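You operate a simulated robot arm through the tools that you are given. There is no shell and no other tool. Be economical: measure what you need, move in short steps, check, and stop when the job is done.

You are at the controls of a simulated robot arm. One attempt, no reset.

## Task
Take cart two off charge, lock its fixture and release it.
Fine: switch off before you pull the plug; plug on its rest, flap shut, pin home, lever locked; try the handwheel till the display says LOCK TRIED; press the touch button last, the display must say GO. Set down upright: what you pick out.
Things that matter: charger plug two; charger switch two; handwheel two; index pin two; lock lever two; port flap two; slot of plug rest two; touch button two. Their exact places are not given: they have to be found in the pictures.

Only the result counts: the job must be done as asked and must still hold three seconds after the hand-in. Knocking over, shifting, dropping, spilling or breaking anything else fails it.

## Robot
A 6-joint arm with a two-finger parallel gripper on a trunk, on a base that drives. Base frame: it is fixed to the floor where the robot stands at the start and does not move with it; the origin is under the middle of the robot, x ahead of it, y to its left, z up. Readings come in m, degrees, newtons and seconds.
With the tool pointing down near the work surface it reaches from about 0.14 to 0.8 m from the robot's upright axis, wherever it stands. Its first joint turns from -166.0 to 166.0 degrees. Places, roughly: charger plug two (4x4x7 cm) [0.4, 0.1, 0.6]; charger switch two [0.4, 0, 1.1]; handwheel two [0.6, 0, 1]; index pin two [0.4, 0.3, 1]; lock lever two [0.5, 0.2, 1.1]; port flap two [0.4, 0.1, 0.6]; slot of plug rest two [0.4, 0, 0.6]; touch button two [0.3, 0, 1.2]. Payload 3.91 kg.
The tool frame sits at the grasp point between the pads (the TCP): z along the fingers, y along the line on which they close. The tips reach 0.03 m beyond it. Largest opening 0.11 m; finger width 0.02, thickness 0.01; the body of the gripper, 0.048 by 0.112 m, starts 0.055 m behind the TCP.
Orientation is that of the tool frame in the base frame, as [roll, pitch, yaw] about the fixed x, y, z axes, in that order (R = Rz(yaw) Ry(pitch) Rx(roll)). With the fingers straight down and closing along the base's y, the tool's x points along the base's -x, its y along +y and its z along -z.

## Interface
- The arm moves only by the tool servo_tool. Its argument "increments" is a list of rows, each a list of 2 entries, a list of its own where there are three numbers: the shift along the tool's x, y, z in m, then the turn, a rotation vector about the tool's x, y, z in degrees. In form: [[[tx, ty, tz], [ax, ay, az]], ...]. A call has 1 to 20 rows; each row is the pose to reach, as a shift and turn from the pose commanded when the call began, along the tool's axes at that moment. "fingers" is the closure, from 0 (fully open) to 1 (shut), set as the call begins (left out, the last holds). Rows are played at 5 a second. More than 0.05 m and 8.6 degrees between two rows, or a gripper value outside its range, and nothing of the call is played. Where a pose cannot be reached the arm comes as near as it can. A force on the tool above 90 N (or 10 N above the force at the start of the call, whichever is more), or a blocked arm, ends the call early, and 0.2 s more pass. Each finger travels about 0.108 m/s and halts on what it meets, pressing with about 32 N; the grip force reading is that of the motor and also rises with nothing between the fingers. The clock runs only during rows and for 0.2 s after the last one: add rows that repeat a pose to give the fingers time. The reply holds the time, the measured pose of the TCP, the force on the tool along the base axes, the opening and the grip force, in the units named above and with some noise, with the torque about the TCP (base axes, N m) and any sound that the robot's microphone picked up, and new pictures: "views" is both (left out), scene, wrist or none.
- Cameras (640 x 400 px; columns grow to the right, rows downward): "scene" is now at [-0.0857, -0.0066, 1.5478]; the picture's right is [-0.07, -1.00, 0.00], its down [-0.59, 0.04, -0.81] and it looks along [0.81, -0.06, -0.59] (base axes); focal length 247 px, centre (320, 200). "wrist" rides on the gripper at [0.077, 0.007, -0.114] in the tool frame; the picture's right is [-0.09, 1.00, 0.00], its down [-0.80, -0.07, -0.59] and it looks along [-0.59, -0.05, 0.80] (tool axes); focal length 270 px, centre (320, 200).
- raise_lower(by): slides the trunk up (or, below 0, down) by that many m; the arm and the scene camera ride with it, the base frame stays. It gives what a move gives, with no picture.
- steer(legs): drives the robot by 1 to 6 legs, each [ahead, left, turn to the left] in m, m and degrees, along the robot's own axes; the way and the turn of a leg run together, so that a leg with both is an arc; at most 1.5 m and 180 degrees a leg. The arm and the cameras ride along, it lands a little off, and it stops where it bumps. It gives what a move gives, and a new picture of the scene camera.
- pan_tilt(pan, tilt): turns the head with the scene camera to pan (to the left, within 86 degrees either way) and tilt (down, from -29 to 69), counted from straight ahead of the robot. It gives what a move gives, and a new picture of the scene camera.
- probe_pixels(camera, pixels): for up to 12 pixels [column, row] of the newest picture of that camera ("zoom" is the newest enlarged one), the place [x, y, z] in the base frame of the surface seen there, good to about 0.002 m, but the place of the scene camera against the robot may be out by one fixed shift of up to 0.012 m in any direction. No time passes.
- zoom(camera, box): a new picture of the part [left, top, right, bottom] of that camera's present view, enlarged. No time passes.
- job_done(): hands the job in; it is judged then, once.

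Go step by step. Measure first, check grasps and placings, and put right what went wrong. The budget is 80 turns and 260 pictures, counting those below and the enlarged ones. Unless the task says otherwise, let go and move clear before handing in, and close with one line.

The tools are called after "Call:" as a command line: name --argument value ..., lists and objects as JSON in quotes. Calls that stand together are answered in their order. servo_tool: Moves the arm, as the interface text tells. Its arguments: {"type":"object","properties":{"increments":{"type":"array","items":{"type":"array"}},"fingers":{"type":"number"},"views":{"type":"string","enum":["both","scene","wrist","none"]}},"required":["increments"]} The other tools are called the same way: raise_lower (by) slides the trunk up or down; steer (legs) drives the base; pan_tilt (pan, tilt) turns the head that bears the scene camera; probe_pixels (camera, pixels) gives the place of the surface under pixels of a picture; zoom (camera, box) takes an enlarged picture of a part of a camera's view; job_done () hands the job in.

At the start:

```text
time_s: 0.0
tool_pos: [0.3963, 0.0649, 1.3838]
tcp_rot: [-179.9, 0.0, -180.0]
wrist_force: [-0.9, -0.4, 0.7]
torque: [-0.01, 0.0, -0.02]
grip_width: 0.1099
grasp_force: 0.0
trunk travel left (down, up): [-0.475, 0.065]
robot x, y, heading: [0.0006, -0.0006, 0.0]
head pan, tilt: [-4.0, 35.9]
```

scene: 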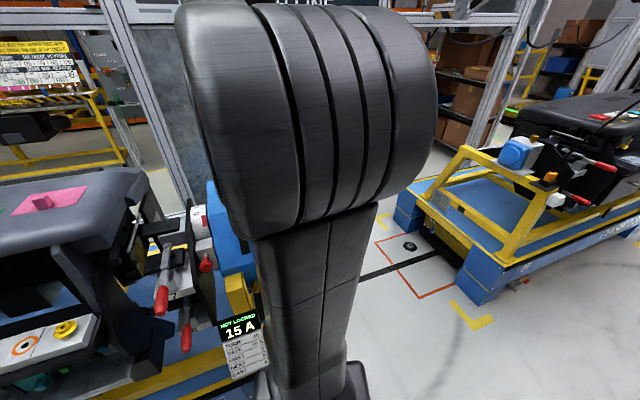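
wrist: 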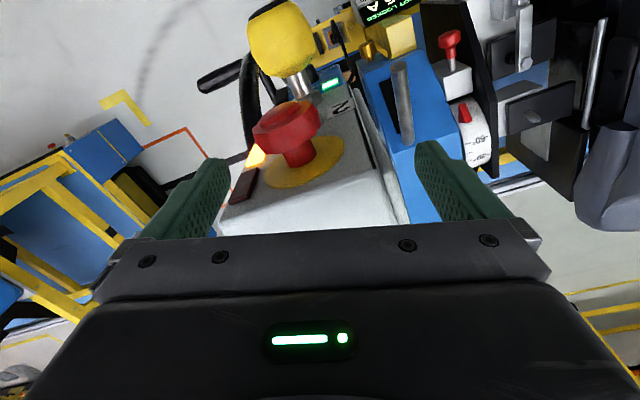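

The arm hides the middle of the scene picture. The wrist view shows a post with a red mushroom, a yellow knob, a dial and a lever. I'll enlarge both views first.

Call:
zoom --camera "wrist" --box '[180, 0, 640, 230]'

Call:
zoom --camera "scene" --box '[0, 170, 320, 400]'

Call:
zoom --camera "scene" --box '[380, 60, 640, 320]'

Call:
probe_pixels --camera "wrist" --pixels '[[285, 120], [280, 40], [449, 38], [402, 90], [465, 115], [525, 40], [330, 85], [240, 185], [225, 75], [350, 100], [376, 12], [595, 70]]'

```text
1.39 times, centred on (410, 115) of wrist
```

zoom: 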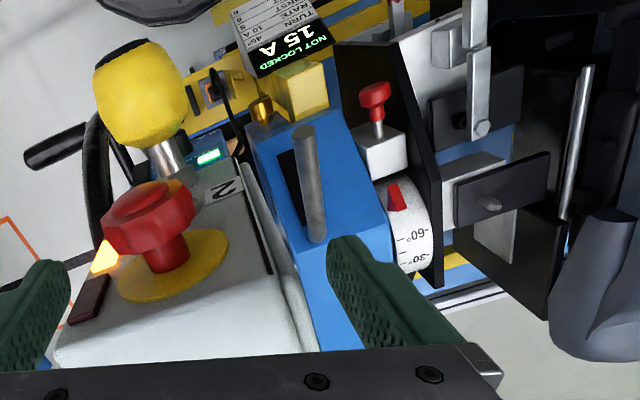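

```text
1.74 times, centred on (160, 285) of scene
```

zoom: 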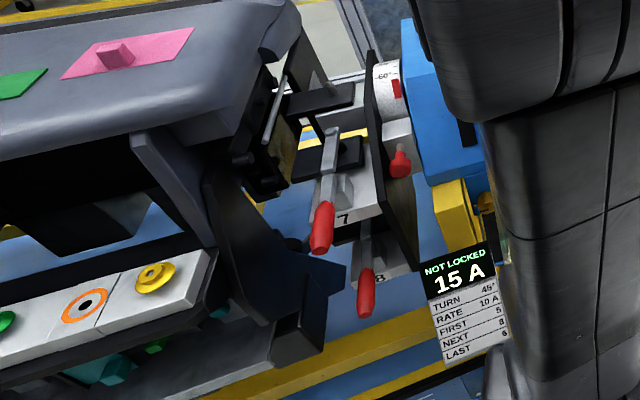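

```text
1.54 times, centred on (510, 190) of scene
```

zoom: 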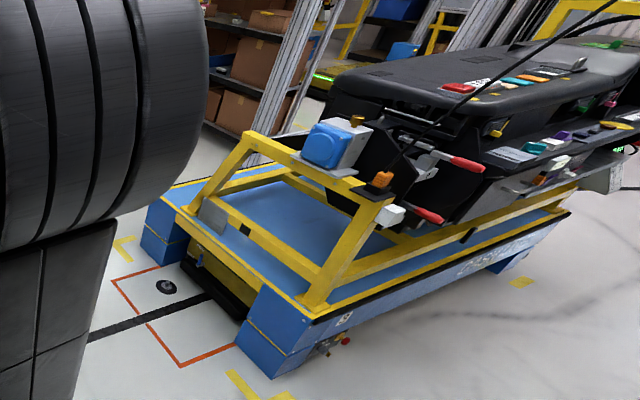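

```text
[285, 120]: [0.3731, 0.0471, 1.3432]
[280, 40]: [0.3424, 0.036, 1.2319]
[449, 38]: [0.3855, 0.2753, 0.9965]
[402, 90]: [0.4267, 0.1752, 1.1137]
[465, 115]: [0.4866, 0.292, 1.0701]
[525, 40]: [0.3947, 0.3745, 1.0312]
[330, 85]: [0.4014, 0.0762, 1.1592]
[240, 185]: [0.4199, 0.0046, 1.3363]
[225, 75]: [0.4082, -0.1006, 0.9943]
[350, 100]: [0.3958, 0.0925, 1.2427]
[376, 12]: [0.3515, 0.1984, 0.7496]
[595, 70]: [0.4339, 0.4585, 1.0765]
```

The tips straddle the red mushroom knob (top about z 1.35), so I'll raise the trunk first. Then I'll swing the arm to the right to clear the scene view.

Call:
raise_lower --by 0.06

Call:
servo_tool --increments '[[[0.02, -0.04, 0], [0, 0, 0]], [[0.04, -0.08, 0], [0, 0, 0]], [[0.06, -0.12, 0], [0, 0, 0]], [[0.09, -0.16, 0], [0, 0, 0]], [[0.12, -0.2, 0], [0, 0, 0]], [[0.15, -0.24, 0], [0, 0, 0]], [[0.18, -0.28, 0], [0, 0, 0]], [[0.21, -0.32, 0], [0, 0, 0]], [[0.24, -0.36, 0], [0, 0, 0]], [[0.27, -0.4, 0], [0, 0, 0]], [[0.3, -0.43, 0], [0, 0, 0]], [[0.33, -0.45, 0], [0, 0, 0]]]' --views "scene"

```text
time_s: 1.0
tool_pos: [0.3978, 0.0646, 1.4446]
tcp_rot: [180.0, 0.0, -179.9]
wrist_force: [0.3, -0.7, -0.2]
torque: [-0.03, 0.01, -0.01]
grip_width: 0.11
grasp_force: 0.2
trunk travel left (down, up): [-0.535, 0.005]
robot x, y, heading: [-0.003, 0.001, -0.1]
head pan, tilt: [-4.0, 35.9]
```

```text
time_s: 3.6
tool_pos: [0.0658, -0.3872, 1.4441]
tcp_rot: [180.0, 0.0, 180.0]
wrist_force: [0.0, 0.6, 0.0]
torque: [-0.01, 0.0, -0.01]
grip_width: 0.1101
grasp_force: 0.2
trunk travel left (down, up): [-0.535, 0.005]
robot x, y, heading: [-0.0023, -0.0008, -0.1]
head pan, tilt: [-4.0, 35.9]
```

scene: 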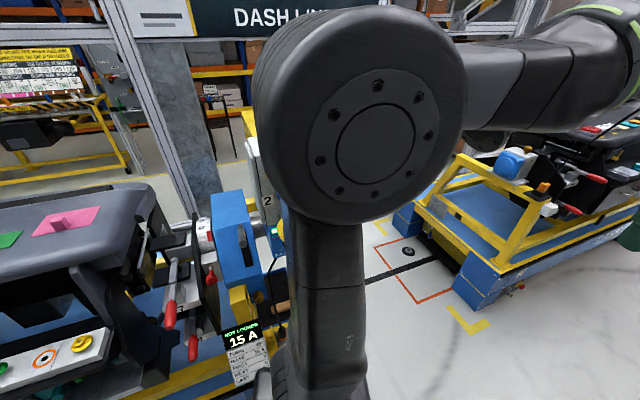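

The upper arm still hides the machine. I'll back off and turn right so the machine shows in the free left half of the view.

Call:
steer --legs '[[-0.45, 0, 0], [0, 0, -45]]'

Call:
pan_tilt --pan 45 --tilt 36

```text
time_s: 8.4
tool_pos: [-0.6881, -0.3118, 1.444]
tcp_rot: [180.0, 0.0, 133.8]
wrist_force: [-0.7, 0.6, -0.5]
torque: [0.01, 0.02, -0.01]
grip_width: 0.1099
grasp_force: 0.0
trunk travel left (down, up): [-0.535, 0.005]
robot x, y, heading: [-0.4523, 0.0035, -46.3]
head pan, tilt: [-4.0, 35.9]
```

scene: 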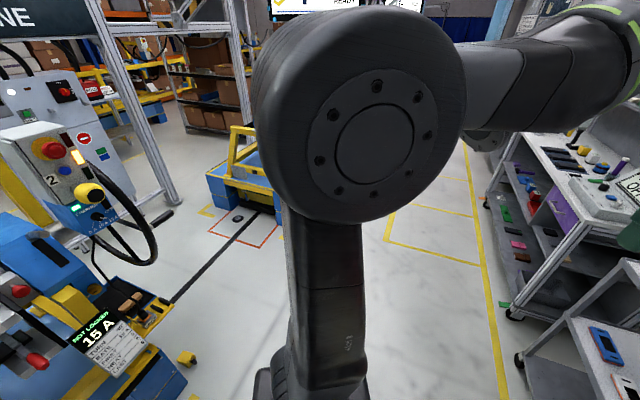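

```text
time_s: 9.6
tool_pos: [-0.6892, -0.3117, 1.4446]
tcp_rot: [-180.0, 0.1, 133.9]
wrist_force: [-0.4, -0.3, -0.2]
torque: [-0.01, -0.01, -0.04]
grip_width: 0.1102
grasp_force: 0.0
trunk travel left (down, up): [-0.535, 0.005]
robot x, y, heading: [-0.4579, 0.0025, -46.4]
head pan, tilt: [45.0, 36.0]
```

scene: 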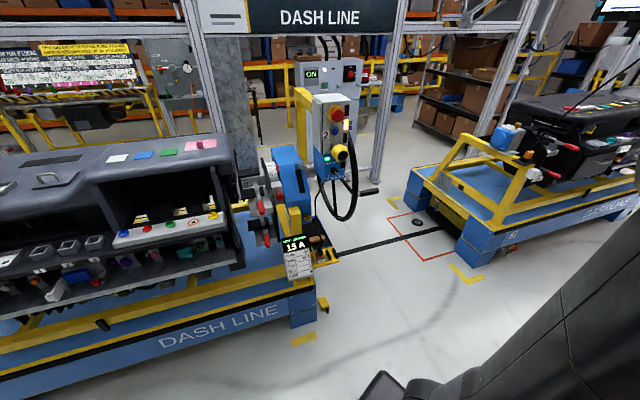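

Now the whole station is visible: a pillar with red and yellow controls, a cable, and the cart's end with its levers, display and plug area. I'll enlarge it.

Call:
zoom --camera "scene" --box '[225, 60, 385, 160]'

Call:
zoom --camera "scene" --box '[230, 130, 390, 230]'

Call:
zoom --camera "scene" --box '[240, 220, 400, 320]'

```text
4.00 times, centred on (305, 110) of scene
```

zoom: 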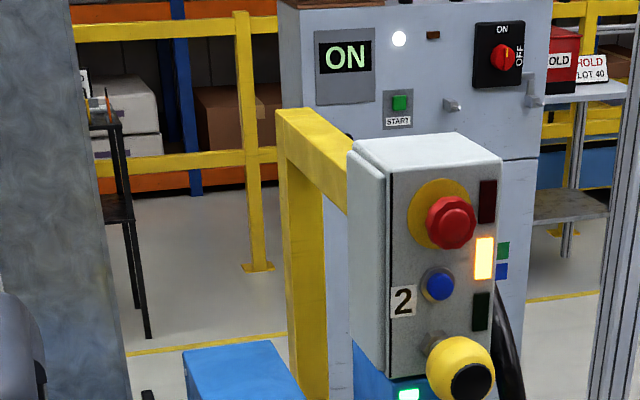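

```text
4.00 times, centred on (310, 180) of scene
```

zoom: 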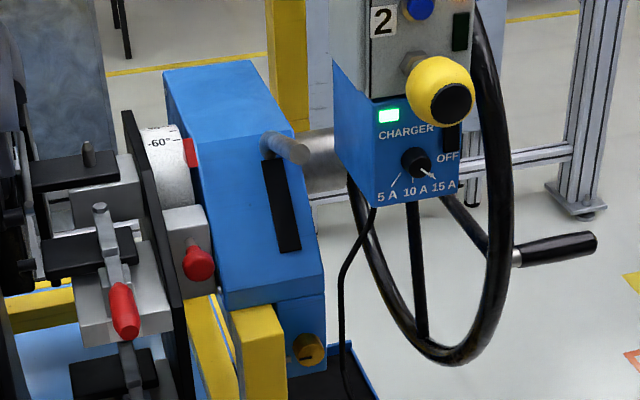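

```text
4.00 times, centred on (320, 270) of scene
```

zoom: 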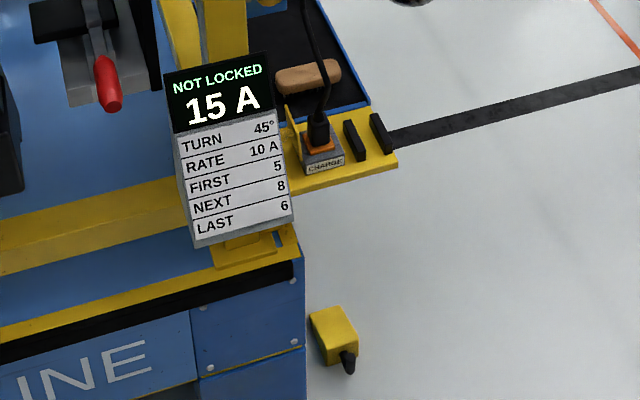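

The stations are readable: charger knob at 15 A, a green lamp, the plug in the CHARGE port, and two black rest plates next to it. I'll zoom tighter and probe.

Call:
probe_pixels --camera "zoom" --pixels '[[318, 132], [322, 145], [325, 165], [352, 140], [382, 132], [366, 150], [293, 125], [340, 175], [395, 165], [310, 80], [300, 135], [367, 165]]'

Call:
zoom --camera "scene" --box '[300, 235, 348, 265]'

Call:
zoom --camera "scene" --box '[300, 120, 364, 190]'

Call:
zoom --camera "scene" --box '[240, 140, 320, 220]'

```text
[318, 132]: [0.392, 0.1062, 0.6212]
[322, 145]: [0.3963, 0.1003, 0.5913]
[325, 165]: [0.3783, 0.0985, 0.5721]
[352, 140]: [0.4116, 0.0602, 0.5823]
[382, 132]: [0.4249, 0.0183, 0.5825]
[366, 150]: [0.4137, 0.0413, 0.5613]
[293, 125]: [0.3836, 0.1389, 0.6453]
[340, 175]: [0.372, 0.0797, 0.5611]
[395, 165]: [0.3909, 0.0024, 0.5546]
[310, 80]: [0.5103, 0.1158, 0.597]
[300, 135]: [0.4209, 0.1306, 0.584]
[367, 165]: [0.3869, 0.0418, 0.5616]
```

```text
13.33 times, centred on (324, 250) of scene
```

zoom: 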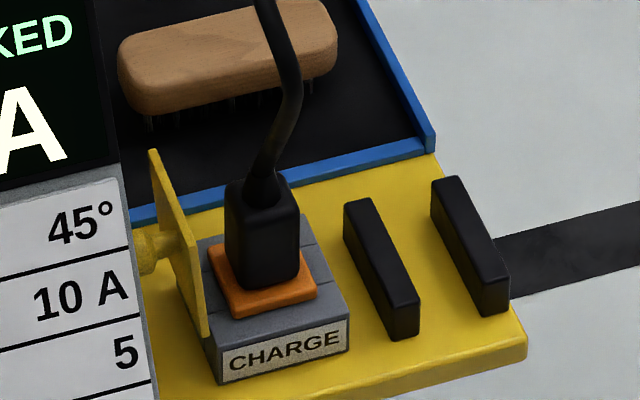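

```text
5.71 times, centred on (332, 155) of scene
```

zoom: 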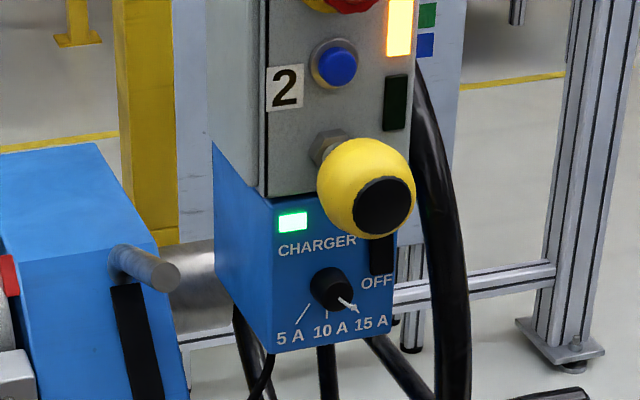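

```text
5.00 times, centred on (280, 180) of scene
```

zoom: 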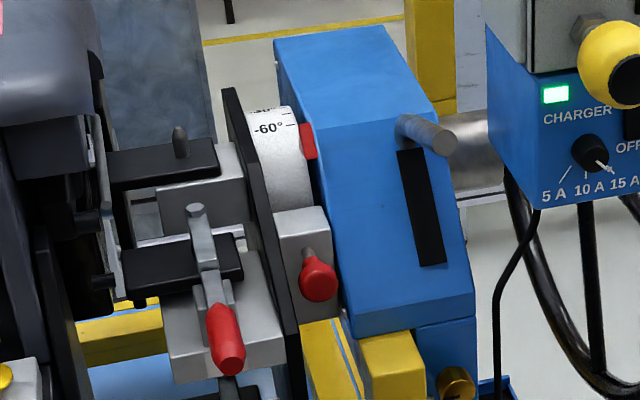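

Call:
probe_pixels --camera "zoom" --pixels '[[318, 280], [307, 257], [430, 140], [405, 125], [415, 170], [432, 255], [305, 140], [350, 260], [290, 230], [310, 300], [405, 330], [470, 130]]'

Call:
zoom --camera "scene" --box '[300, 100, 396, 230]'

```text
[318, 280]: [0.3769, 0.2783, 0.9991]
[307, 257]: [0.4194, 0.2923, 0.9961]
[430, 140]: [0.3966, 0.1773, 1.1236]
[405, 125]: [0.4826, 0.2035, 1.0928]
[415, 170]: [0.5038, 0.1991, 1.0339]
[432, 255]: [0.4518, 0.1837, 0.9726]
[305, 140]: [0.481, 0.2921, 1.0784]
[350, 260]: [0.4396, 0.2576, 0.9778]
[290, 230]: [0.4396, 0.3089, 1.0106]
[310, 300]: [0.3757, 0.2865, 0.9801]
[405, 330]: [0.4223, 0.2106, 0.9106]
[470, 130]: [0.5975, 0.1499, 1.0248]
```

```text
3.08 times, centred on (348, 165) of scene
```

zoom: 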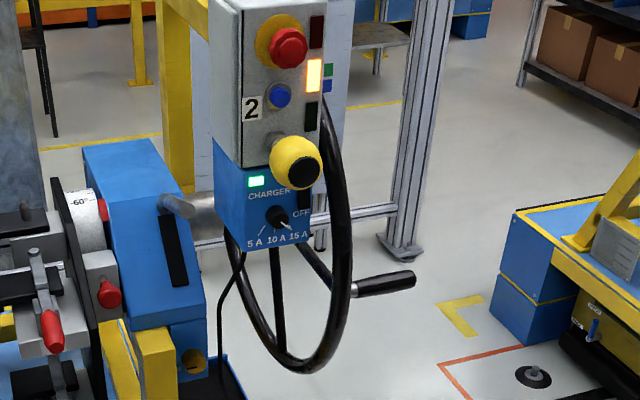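

Call:
probe_pixels --camera "zoom" --pixels '[[302, 172], [280, 96], [276, 215], [262, 225], [295, 240], [272, 240], [325, 265], [315, 360], [405, 277], [360, 287], [345, 200], [225, 230]]'

Call:
zoom --camera "scene" --box '[330, 140, 346, 165]'

Call:
zoom --camera "scene" --box '[330, 143, 350, 165]'

```text
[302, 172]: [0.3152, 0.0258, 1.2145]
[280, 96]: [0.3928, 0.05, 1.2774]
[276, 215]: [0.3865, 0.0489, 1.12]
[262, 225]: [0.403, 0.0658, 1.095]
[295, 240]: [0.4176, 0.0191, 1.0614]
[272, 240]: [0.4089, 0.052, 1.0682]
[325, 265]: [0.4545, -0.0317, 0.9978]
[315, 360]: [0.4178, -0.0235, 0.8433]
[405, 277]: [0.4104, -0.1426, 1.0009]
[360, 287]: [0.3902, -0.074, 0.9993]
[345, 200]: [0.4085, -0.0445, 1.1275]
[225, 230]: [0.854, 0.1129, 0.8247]
```

```text
16.00 times, centred on (338, 152) of scene
```

zoom: 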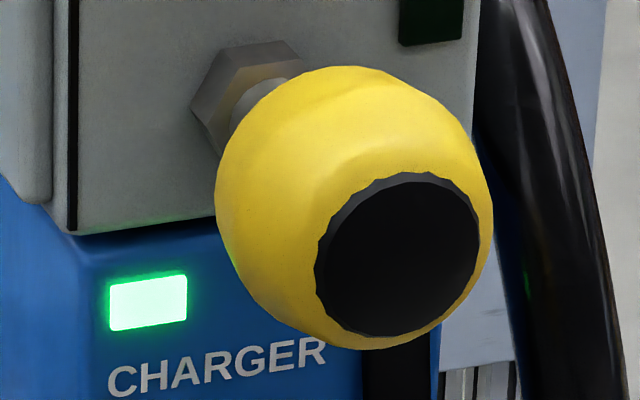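

```text
16.00 times, centred on (340, 154) of scene
```

zoom: 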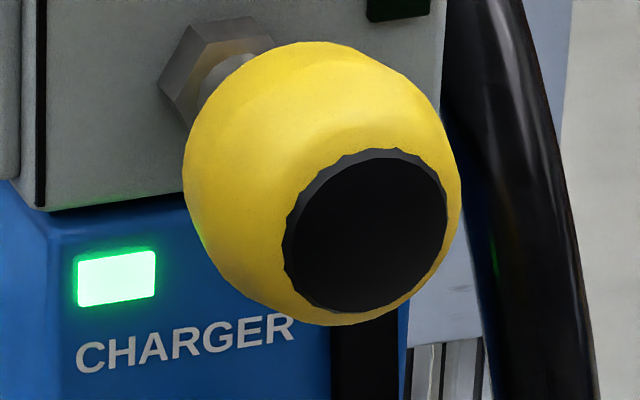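

The touch button is the yellow one, with its black disc at (0.315, 0.026, 1.21). The switch knob is at (0.387, 0.049, 1.12) with its pointer on 15 A, so OFF lies counter-clockwise. I'll turn the base so the arm points at the station and the head looks past it from the side.

Call:
steer --legs '[[0, 0, 126], [0.03, -0.16, 0]]'

Call:
pan_tilt --pan -76 --tilt 36

```text
time_s: 16.3
tool_pos: [0.1012, 0.0066, 1.4437]
tcp_rot: [180.0, 0.0, -99.7]
wrist_force: [-0.4, -0.1, 0.2]
torque: [-0.01, 0.04, 0.0]
grip_width: 0.1101
grasp_force: 0.1
trunk travel left (down, up): [-0.535, 0.005]
robot x, y, heading: [-0.2923, 0.0063, 80.1]
head pan, tilt: [45.0, 36.0]
```

scene: 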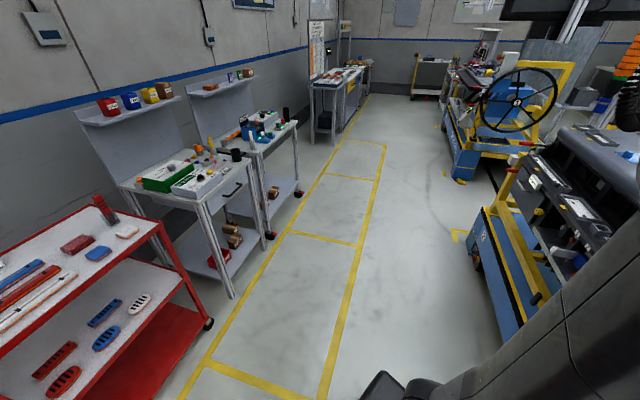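

```text
time_s: 18.3
tool_pos: [0.0996, 0.0069, 1.4435]
tcp_rot: [180.0, 0.0, -99.7]
wrist_force: [0.1, -0.1, 0.8]
torque: [0.01, 0.02, 0.03]
grip_width: 0.1101
grasp_force: 0.1
trunk travel left (down, up): [-0.535, 0.005]
robot x, y, heading: [-0.2926, 0.0072, 80.3]
head pan, tilt: [-76.0, 36.0]
```

scene: 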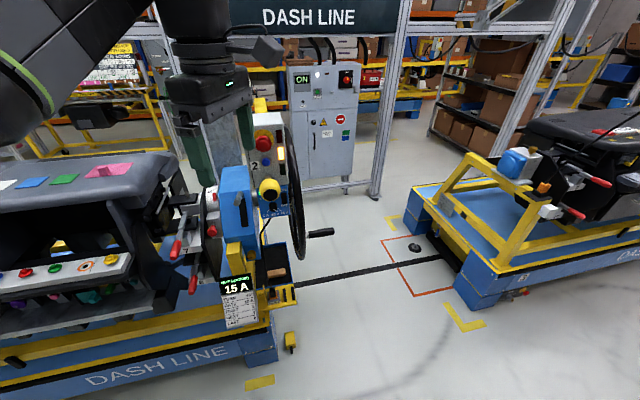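

The view is clear now. I'll turn the tool's yaw to 180° and then pitch it forward.

Call:
servo_tool --increments '[[[0, 0, 0], [0, 0, 8]], [[0, 0, 0], [0, 0, 16]], [[0, 0, 0], [0, 0, 24]], [[0, 0, 0], [0, 0, 32]], [[0, 0, 0], [0, 0, 40]], [[0, 0, 0], [0, 0, 48]], [[0, 0, 0], [0, 0, 56]], [[0, 0, 0], [0, 0, 64]], [[0, 0, 0], [0, 0, 72]], [[0, 0, 0], [0, 0, 80.2]]]' --fingers 0.45 --views "none"

Call:
servo_tool --increments '[[[0, 0, 0.02], [0, -8, 0]], [[0, 0.01, 0.04], [0, -16, 0]], [[0, 0.01, 0.06], [0, -24, 0]], [[0, 0.02, 0.08], [0, -32, 0]], [[0, 0.02, 0.1], [0, -40, 0]], [[0, 0.03, 0.12], [0, -48, 0]], [[0, 0.03, 0.14], [0, -56, 0]], [[0, 0.03, 0.16], [0, -64, 0]], [[0, 0.04, 0.18], [0, -72, 0]], [[0, 0.04, 0.2], [0, -80, 0]], [[0, 0.042, 0.22], [0, -88, 0]], [[0, 0.042, 0.23], [0, -90, 0]]]' --views "both"

```text
time_s: 20.5
tool_pos: [0.1018, 0.007, 1.4442]
tcp_rot: [180.0, 0.0, -180.0]
wrist_force: [1.0, -0.4, -0.1]
torque: [-0.02, 0.0, -0.01]
grip_width: 0.0608
grasp_force: 0.1
trunk travel left (down, up): [-0.535, 0.005]
robot x, y, heading: [-0.2896, 0.004, 80.4]
head pan, tilt: [-76.0, 36.0]
```

```text
time_s: 23.1
tool_pos: [0.0986, 0.0498, 1.2143]
tcp_rot: [-173.6, 89.8, -173.6]
wrist_force: [0.4, 0.3, 0.7]
torque: [-0.06, 0.01, -0.02]
grip_width: 0.0606
grasp_force: 0.1
out of reach, approached as far as the arm can: row 8, 9, 10
trunk travel left (down, up): [-0.535, 0.005]
robot x, y, heading: [-0.2926, 0.0053, 79.8]
head pan, tilt: [-76.0, 36.0]
```

scene: 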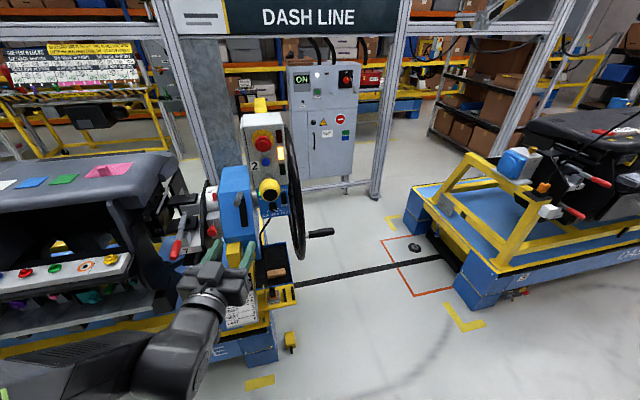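
wrist: 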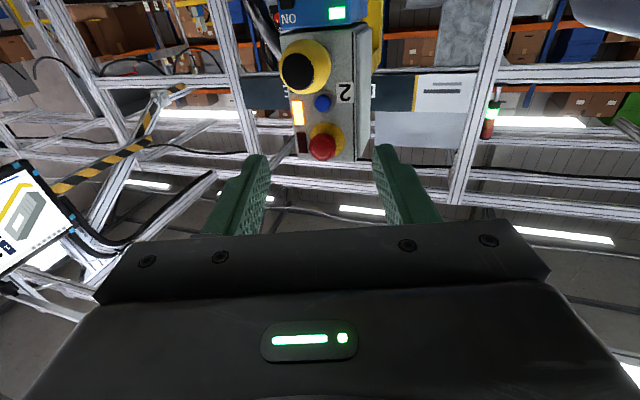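

The tool now points forward. I'll move it in front of the knob (standing off to x≈0.27) and zoom the scene view on the switch.

Call:
servo_tool --increments '[[[0.03, 0, 0.04], [0, 0, 0]], [[0.06, 0, 0.08], [0, 0, 0]], [[0.094, 0, 0.11], [0, 0, 0]], [[0.094, 0, 0.14], [0, 0, 0]], [[0.094, 0, 0.17], [0, 0, 0]], [[0.094, 0, 0.17], [0, 0, 0]]]' --views "both"

Call:
zoom --camera "scene" --box '[244, 160, 308, 230]'

Call:
zoom --camera "wrist" --box '[220, 60, 440, 240]'

```text
time_s: 24.5
tool_pos: [0.2697, 0.0491, 1.1214]
tcp_rot: [0.5, 90.0, 0.5]
wrist_force: [0.4, -0.2, -0.7]
torque: [0.0, 0.0, 0.02]
grip_width: 0.0606
grasp_force: 0.0
trunk travel left (down, up): [-0.535, 0.005]
robot x, y, heading: [-0.2906, 0.0032, 80.1]
head pan, tilt: [-76.0, 36.0]
```

scene: 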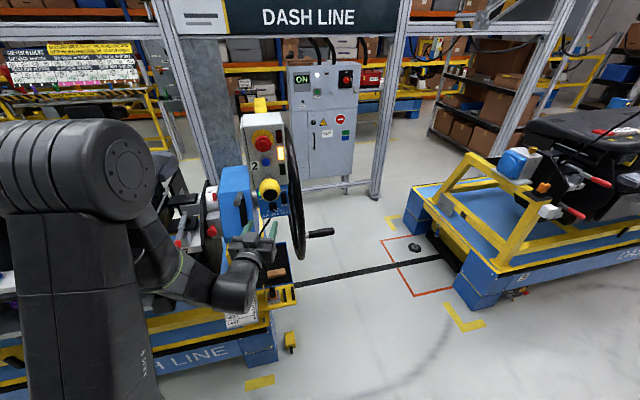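
wrist: 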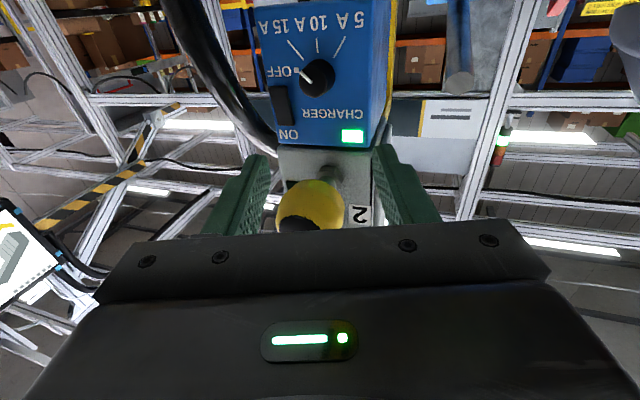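

```text
5.71 times, centred on (276, 195) of scene
```

zoom: 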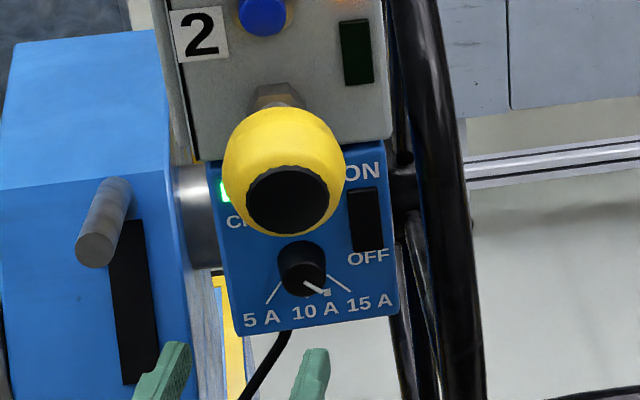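

```text
2.22 times, centred on (330, 150) of wrist
```

zoom: 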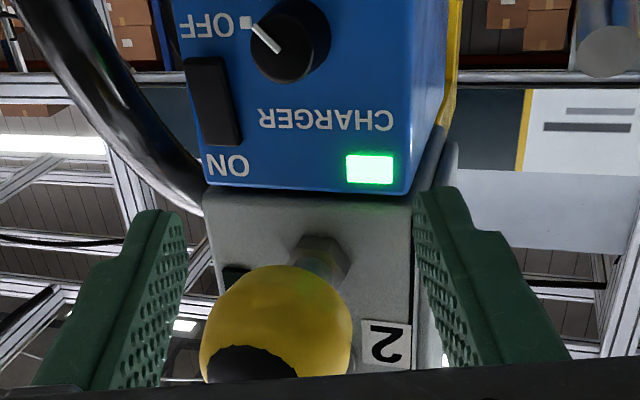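

There is a separate ON/OFF rocker beside the rate dial, so the charger switch is that rocker and the dial is only the rate selector. I'll zoom in on the rocker and probe it.

Call:
zoom --camera "wrist" --box '[250, 50, 350, 150]'

Call:
probe_pixels --camera "wrist" --pixels '[[277, 92], [280, 104], [284, 118], [318, 78], [350, 134], [310, 210], [266, 60], [290, 140]]'

Call:
probe_pixels --camera "scene" --pixels '[[312, 198]]'

```text
4.00 times, centred on (300, 100) of wrist
```

zoom: 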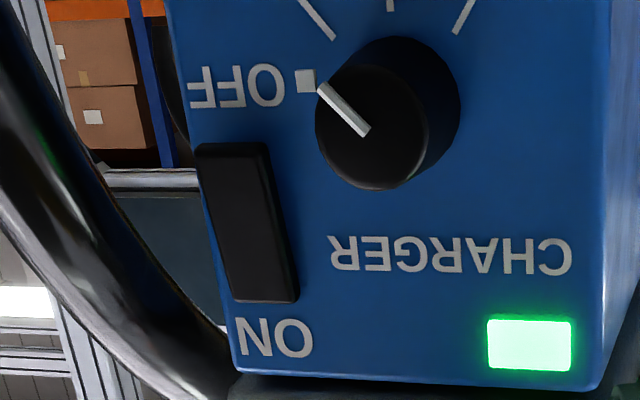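

```text
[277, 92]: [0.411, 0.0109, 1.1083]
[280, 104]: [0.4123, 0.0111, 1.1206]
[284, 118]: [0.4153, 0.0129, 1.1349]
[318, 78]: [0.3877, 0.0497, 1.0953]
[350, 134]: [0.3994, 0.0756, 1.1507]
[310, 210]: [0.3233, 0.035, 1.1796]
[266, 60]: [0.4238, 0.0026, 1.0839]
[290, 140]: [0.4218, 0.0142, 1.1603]
```

```text
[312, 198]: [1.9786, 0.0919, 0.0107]
```

The rocker (y≈0.011, z 1.10–1.14) is pressed in at its top, so it is ON. I'll close the fingers and push its lower end.

Call:
servo_tool --increments '[[[0.0, -0.02, 0], [0, 0, 0]], [[0.0185, -0.038, 0.02], [0, 0, 0]], [[0.0185, -0.038, 0.06], [0, 0, 0]], [[0.0185, -0.038, 0.09], [0, 0, 0]], [[0.0185, -0.038, 0.105], [0, 0, 0]], [[0.0185, -0.038, 0.113], [0, 0, 0]], [[0.0185, -0.038, 0.118], [0, 0, 0]], [[0.0185, -0.038, 0.118], [0, 0, 0]]]' --fingers 1 --views "both"

Call:
zoom --camera "wrist" --box '[220, 0, 420, 200]'

Call:
zoom --camera "scene" --box '[220, 160, 310, 300]'

```text
time_s: 26.3
tool_pos: [0.3855, 0.0106, 1.1009]
tcp_rot: [5.4, 90.0, 5.5]
wrist_force: [-20.0, 3.2, -5.0]
torque: [-0.07, -0.04, 0.26]
grip_width: 0.0002
grasp_force: 31.9
trunk travel left (down, up): [-0.535, 0.005]
robot x, y, heading: [-0.2891, 0.0034, 80.4]
head pan, tilt: [-76.0, 36.0]
```

scene: 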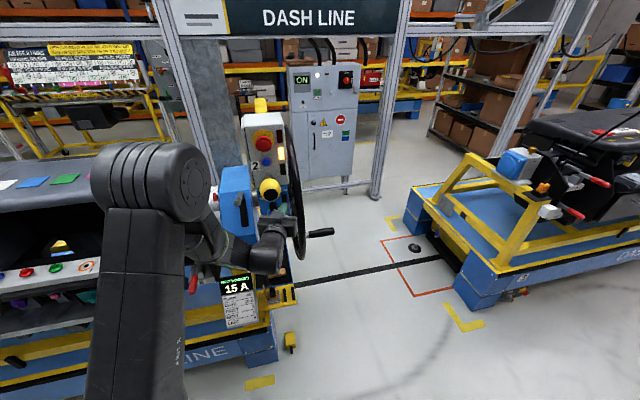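
wrist: 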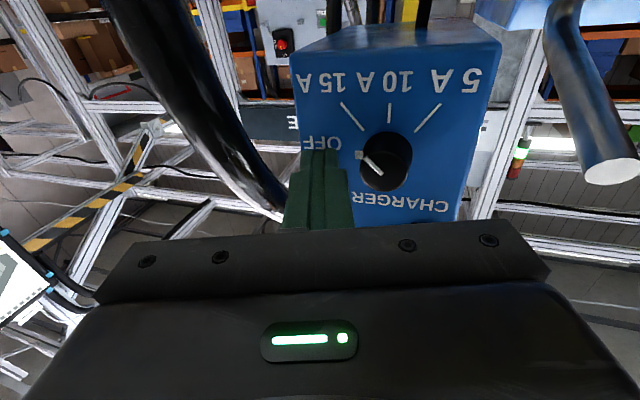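

```text
2.00 times, centred on (320, 100) of wrist
```

zoom: 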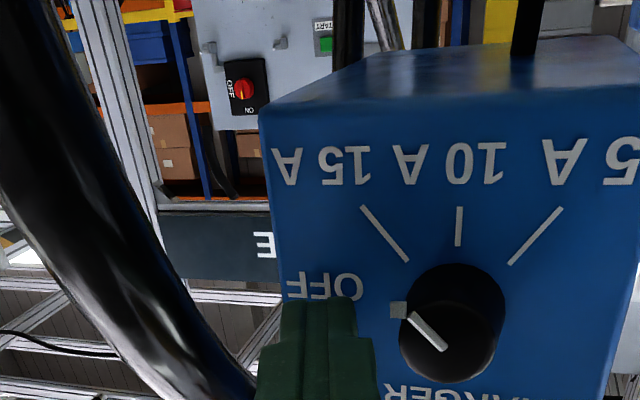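

```text
2.86 times, centred on (265, 230) of scene
```

zoom: 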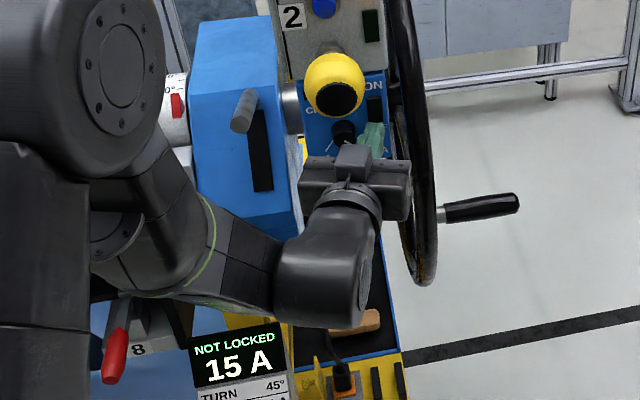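

Contact force is 20 N with the tip at x≈0.4155. I'll back off and check the lamp and rocker.

Call:
servo_tool --increments '[[[0, 0, -0.04], [0, 0, 0]], [[0, 0, -0.08], [0, 0, 0]], [[0, 0.02, -0.12], [0, 0, 0]], [[0, 0.02, -0.12], [0, 0, 0]]]' --views "both"

Call:
zoom --camera "wrist" --box '[240, 20, 400, 180]'

Call:
zoom --camera "scene" --box '[210, 265, 270, 300]'

```text
time_s: 27.3
tool_pos: [0.2669, 0.0319, 1.1011]
tcp_rot: [-165.1, 90.0, -165.2]
wrist_force: [0.6, 0.2, 0.2]
torque: [-0.03, -0.02, 0.0]
grip_width: 0.0
grasp_force: 32.0
trunk travel left (down, up): [-0.535, 0.005]
robot x, y, heading: [-0.2907, 0.0091, 80.5]
head pan, tilt: [-76.0, 36.0]
```

scene: 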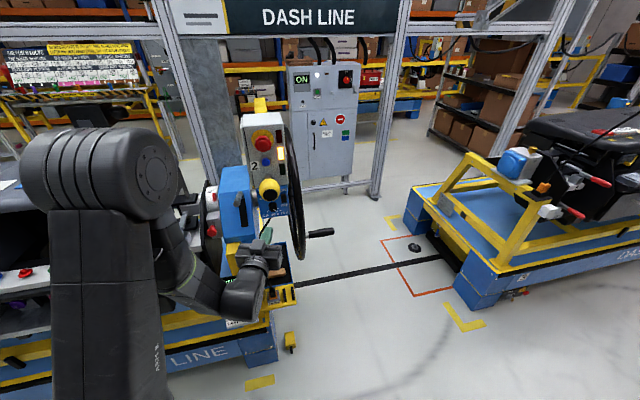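
wrist: 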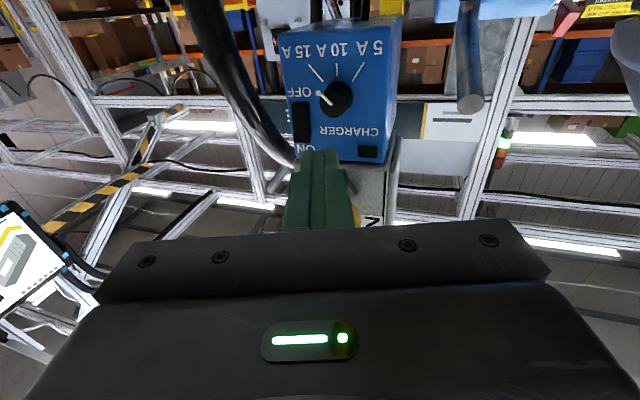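

```text
2.50 times, centred on (320, 100) of wrist
```

zoom: 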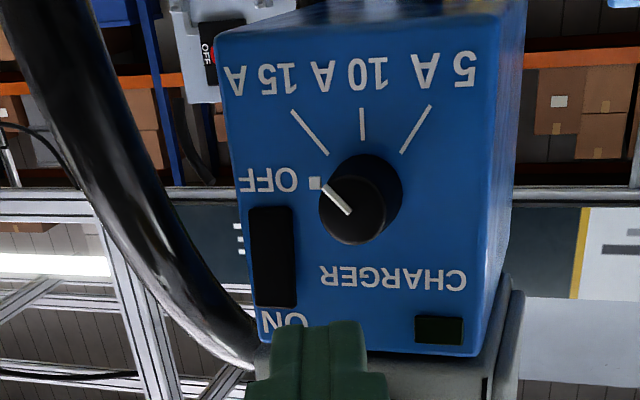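

```text
10.67 times, centred on (240, 282) of scene
```

zoom: 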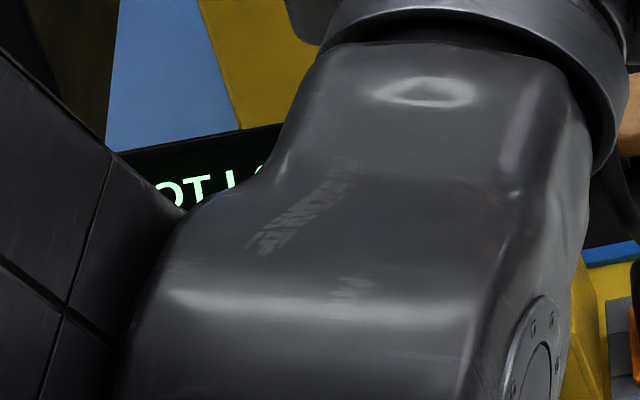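

The green lamp is out, so the charger is off. Next is the index pin: I'll move the closed fingers in front of the red knob and look.

Call:
servo_tool --increments '[[[0, 0.04, -0.02], [0, 0, 0]], [[0.02, 0.08, -0.04], [0, 0, 0]], [[0.04, 0.12, -0.05], [0, 0, 0]], [[0.06, 0.16, -0.05], [0, 0, 0]], [[0.08, 0.2, -0.05], [0, 0, 0]], [[0.095, 0.245, -0.05], [0, 0, 0]], [[0.095, 0.245, -0.05], [0, 0, 0]]]' --views "both"

Call:
zoom --camera "wrist" --box '[200, 0, 440, 200]'

```text
time_s: 28.9
tool_pos: [0.2171, 0.2761, 1.0084]
tcp_rot: [32.2, 90.0, 32.1]
wrist_force: [-0.1, 1.0, -0.4]
torque: [0.01, 0.01, 0.0]
grip_width: 0.0
grasp_force: 32.1
trunk travel left (down, up): [-0.535, 0.005]
robot x, y, heading: [-0.2904, 0.0071, 80.3]
head pan, tilt: [-76.0, 36.0]
```

scene: 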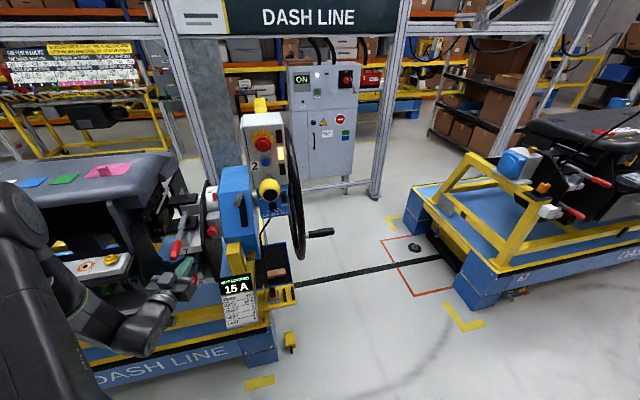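
wrist: 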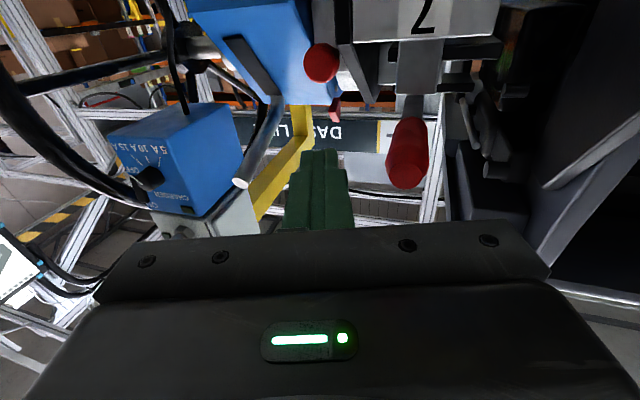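

```text
2.00 times, centred on (320, 100) of wrist
```

zoom: 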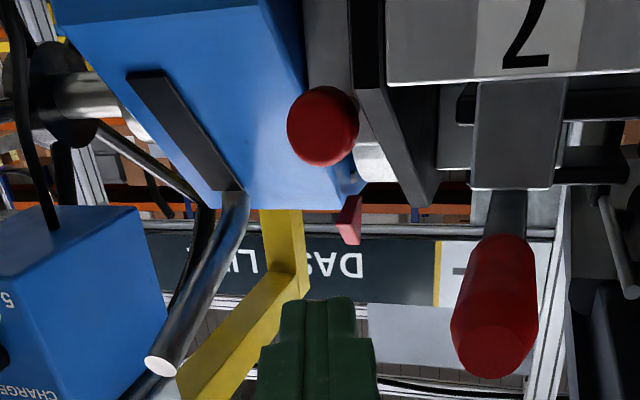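

Call:
probe_pixels --camera "wrist" --pixels '[[320, 62], [308, 62], [334, 65], [321, 48], [322, 78], [405, 178], [408, 125], [242, 182], [262, 130], [270, 100], [240, 60], [345, 40]]'

Call:
zoom --camera "scene" --box '[150, 170, 270, 260]'

```text
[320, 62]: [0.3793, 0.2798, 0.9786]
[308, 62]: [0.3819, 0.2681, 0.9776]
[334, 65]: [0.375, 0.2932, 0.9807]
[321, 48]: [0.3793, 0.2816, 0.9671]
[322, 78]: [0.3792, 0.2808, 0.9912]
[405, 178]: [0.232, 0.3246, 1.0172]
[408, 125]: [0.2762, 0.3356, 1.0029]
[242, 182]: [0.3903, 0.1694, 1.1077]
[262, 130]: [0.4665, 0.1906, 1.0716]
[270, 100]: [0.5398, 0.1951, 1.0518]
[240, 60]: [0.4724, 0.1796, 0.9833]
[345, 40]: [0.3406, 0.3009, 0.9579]
```

```text
4.44 times, centred on (210, 215) of scene
```

zoom: 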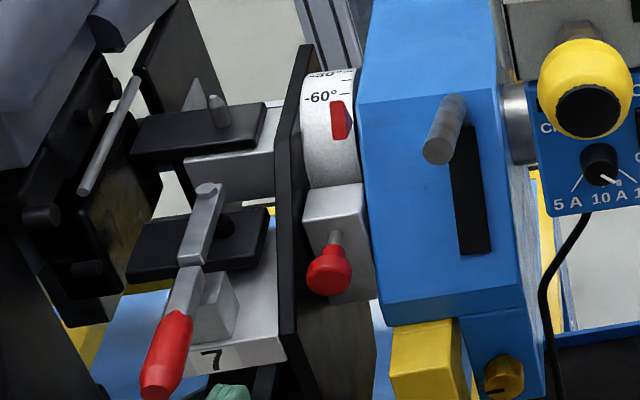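

The scene camera reads about 1 cm high. The wrist view puts the pin knob at (0.379, 0.280, 0.980). A clamp handle at (0.232, 0.325, 1.017) sits close on its left, so I'll roll the gripper 90° to be slim sideways before pushing.

Call:
servo_tool --increments '[[[0, 0, -0.02], [0, 0, -8]], [[0, 0, -0.03], [0, 0, -16]], [[0, 0, -0.03], [0, 0, -24]], [[0, 0, -0.03], [0, 0, -32]], [[0, 0, -0.03], [0, 0, -40]], [[0, 0, -0.03], [0, 0, -48]], [[0, 0, -0.03], [0, 0, -56]], [[0, 0, -0.03], [0, 0, -64]], [[0.01, 0, -0.03], [0, 0, -72]], [[0.02, -0.005, -0.03], [0, 0, -80]], [[0.026, -0.009, -0.03], [0, 0, -88]], [[0.026, -0.009, -0.03], [0, 0, -90]], [[0.026, -0.009, -0.03], [0, 0, -90]]]' --views "wrist"

```text
time_s: 31.7
tool_pos: [0.1881, 0.266, 0.9791]
tcp_rot: [-90.1, 0.0, -89.8]
wrist_force: [-0.1, -0.7, 1.2]
torque: [-0.02, -0.04, 0.0]
grip_width: 0.0
grasp_force: 32.2
trunk travel left (down, up): [-0.535, 0.005]
robot x, y, heading: [-0.2919, 0.0051, 80.0]
head pan, tilt: [-76.0, 36.0]
```

wrist: 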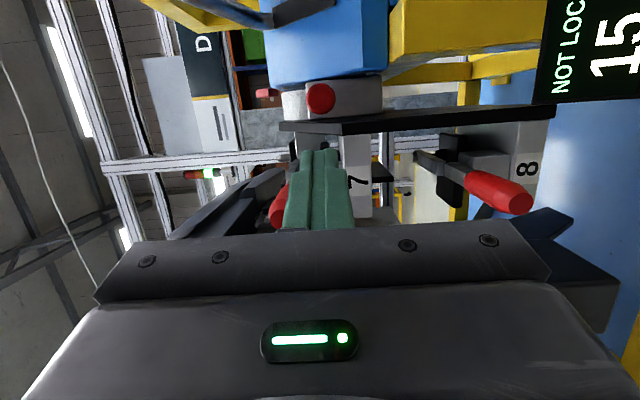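

Call:
probe_pixels --camera "wrist" --pixels '[[320, 97], [309, 97], [332, 97], [320, 84], [320, 110], [518, 205], [470, 180], [277, 215], [340, 85], [500, 185]]'

Call:
zoom --camera "wrist" --box '[250, 50, 410, 150]'

```text
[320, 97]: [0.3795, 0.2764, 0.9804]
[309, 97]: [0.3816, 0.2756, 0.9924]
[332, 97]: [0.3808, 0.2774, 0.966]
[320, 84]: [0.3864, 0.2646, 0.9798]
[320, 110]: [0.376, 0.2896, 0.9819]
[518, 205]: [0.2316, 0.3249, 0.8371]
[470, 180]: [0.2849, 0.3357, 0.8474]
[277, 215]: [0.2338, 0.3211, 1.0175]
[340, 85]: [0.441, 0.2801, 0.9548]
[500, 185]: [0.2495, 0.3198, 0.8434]
```

```text
4.00 times, centred on (330, 100) of wrist
```

zoom: 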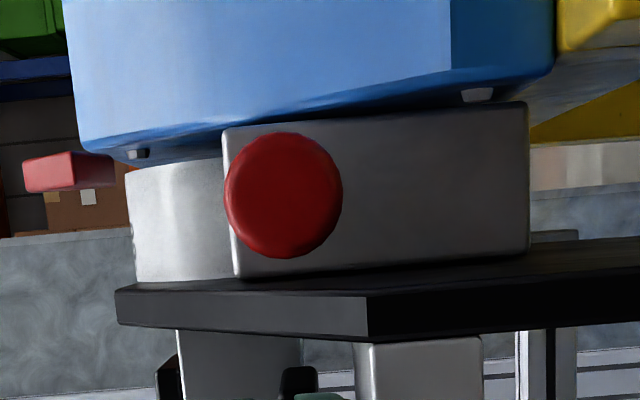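

Call:
servo_tool --increments '[[[-0.006, 0, 0.03], [0, -4, 0]], [[-0.006, 0, 0.07], [0, -8, 0]], [[-0.006, 0, 0.11], [0, -8, 0]], [[-0.006, 0, 0.145], [0, -8, 0]], [[-0.006, 0, 0.16], [0, -8, 0]], [[-0.006, 0, 0.17], [0, -8, 0]], [[-0.006, 0, 0.18], [0, -8, 0]], [[-0.006, 0, 0.188], [0, -8, 0]], [[-0.006, 0, 0.195], [0, -8, 0]], [[-0.006, 0, 0.2], [0, -8, 0]], [[-0.006, 0, 0.2], [0, -8, 0]]]' --views "wrist"

```text
time_s: 33.9
tool_pos: [0.37, 0.2725, 0.9789]
tcp_rot: [-90.6, -0.1, -81.7]
wrist_force: [-47.8, -9.3, 18.1]
torque: [0.25, -0.65, 0.45]
grip_width: 0.0
grasp_force: 32.2
trunk travel left (down, up): [-0.535, 0.005]
robot x, y, heading: [-0.2946, 0.0059, 80.5]
head pan, tilt: [-76.0, 36.0]
stopped in row 10: the force on the tool passed its limit at 96 N (the readings are from after the stop); the commanded pose is now the measured one
```

wrist: 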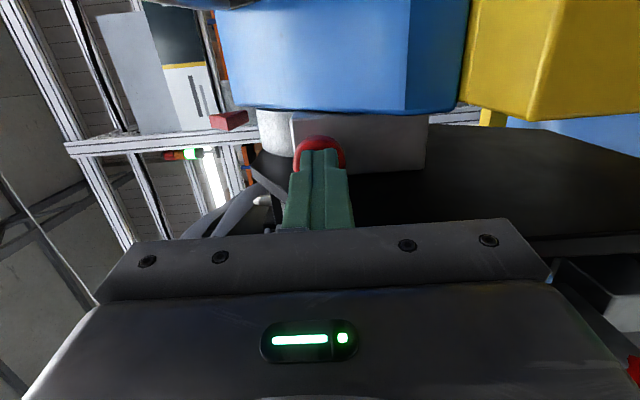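

The pin travelled about 20 mm and then met a hard stop. I'll back off and check where it sits now.

Call:
servo_tool --increments '[[[0, 0, -0.04], [0, 0, 0]], [[0, 0, -0.08], [0, 0, 0]], [[0, 0, -0.12], [0, 0, 0]], [[0, 0, -0.16], [0, 0, 0]], [[0, 0, -0.18], [0, 0, 0]]]' --views "both"

Call:
zoom --camera "scene" --box '[150, 170, 290, 300]'

Call:
zoom --camera "wrist" --box '[220, 0, 640, 240]'

```text
time_s: 35.1
tool_pos: [0.2022, 0.2476, 0.9764]
tcp_rot: [-91.0, -0.1, -81.7]
wrist_force: [-0.4, 0.3, 0.2]
torque: [-0.03, -0.01, 0.04]
grip_width: 0.0002
grasp_force: 32.0
trunk travel left (down, up): [-0.535, 0.005]
robot x, y, heading: [-0.29, 0.008, 80.5]
head pan, tilt: [-76.0, 36.0]
```

scene: 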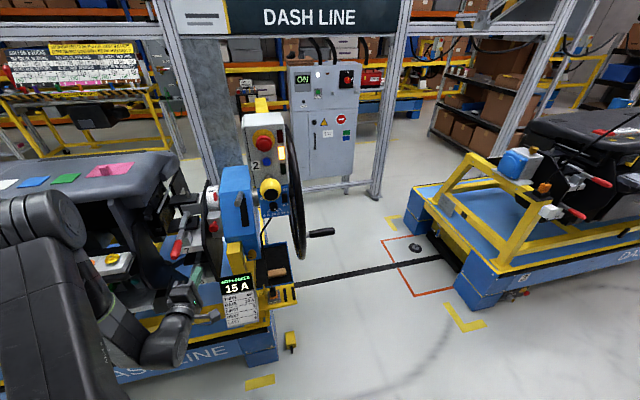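
wrist: 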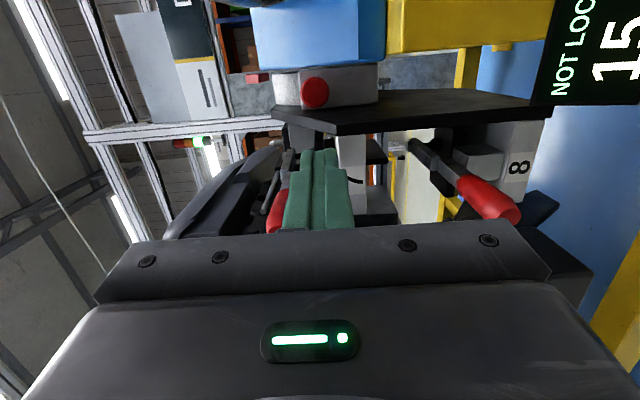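

```text
3.08 times, centred on (220, 235) of scene
```

zoom: 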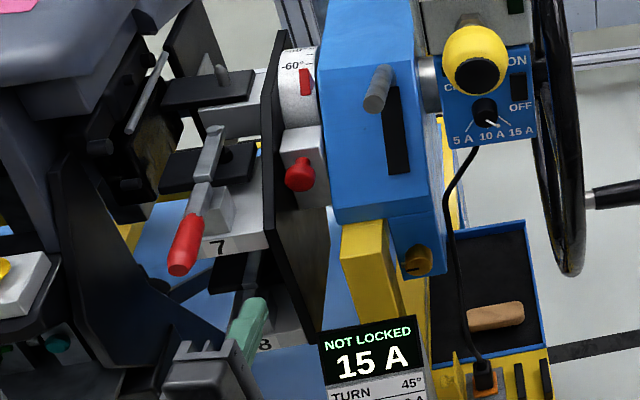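

```text
1.52 times, centred on (430, 120) of wrist
```

zoom: 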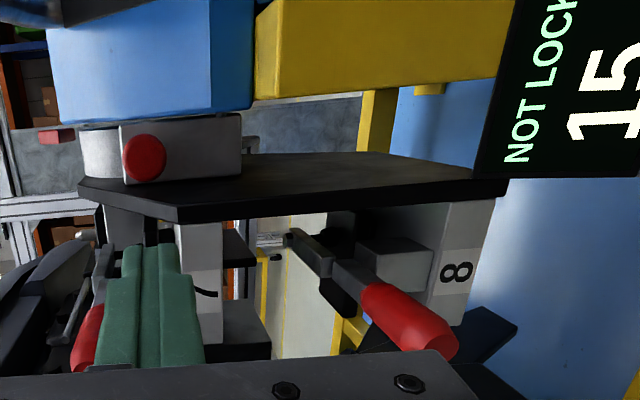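

Call:
probe_pixels --camera "wrist" --pixels '[[314, 93], [350, 85], [240, 5], [505, 215]]'

Call:
zoom --camera "scene" --box '[196, 180, 246, 250]'

```text
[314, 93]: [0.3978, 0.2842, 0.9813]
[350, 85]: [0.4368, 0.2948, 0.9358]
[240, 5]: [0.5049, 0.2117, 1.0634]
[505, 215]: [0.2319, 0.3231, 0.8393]
```

```text
5.71 times, centred on (221, 215) of scene
```

zoom: 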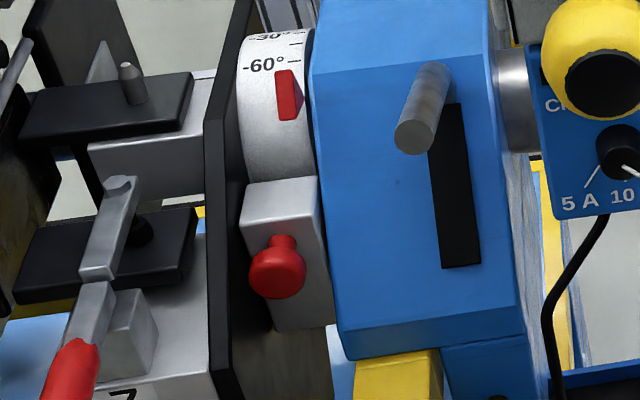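

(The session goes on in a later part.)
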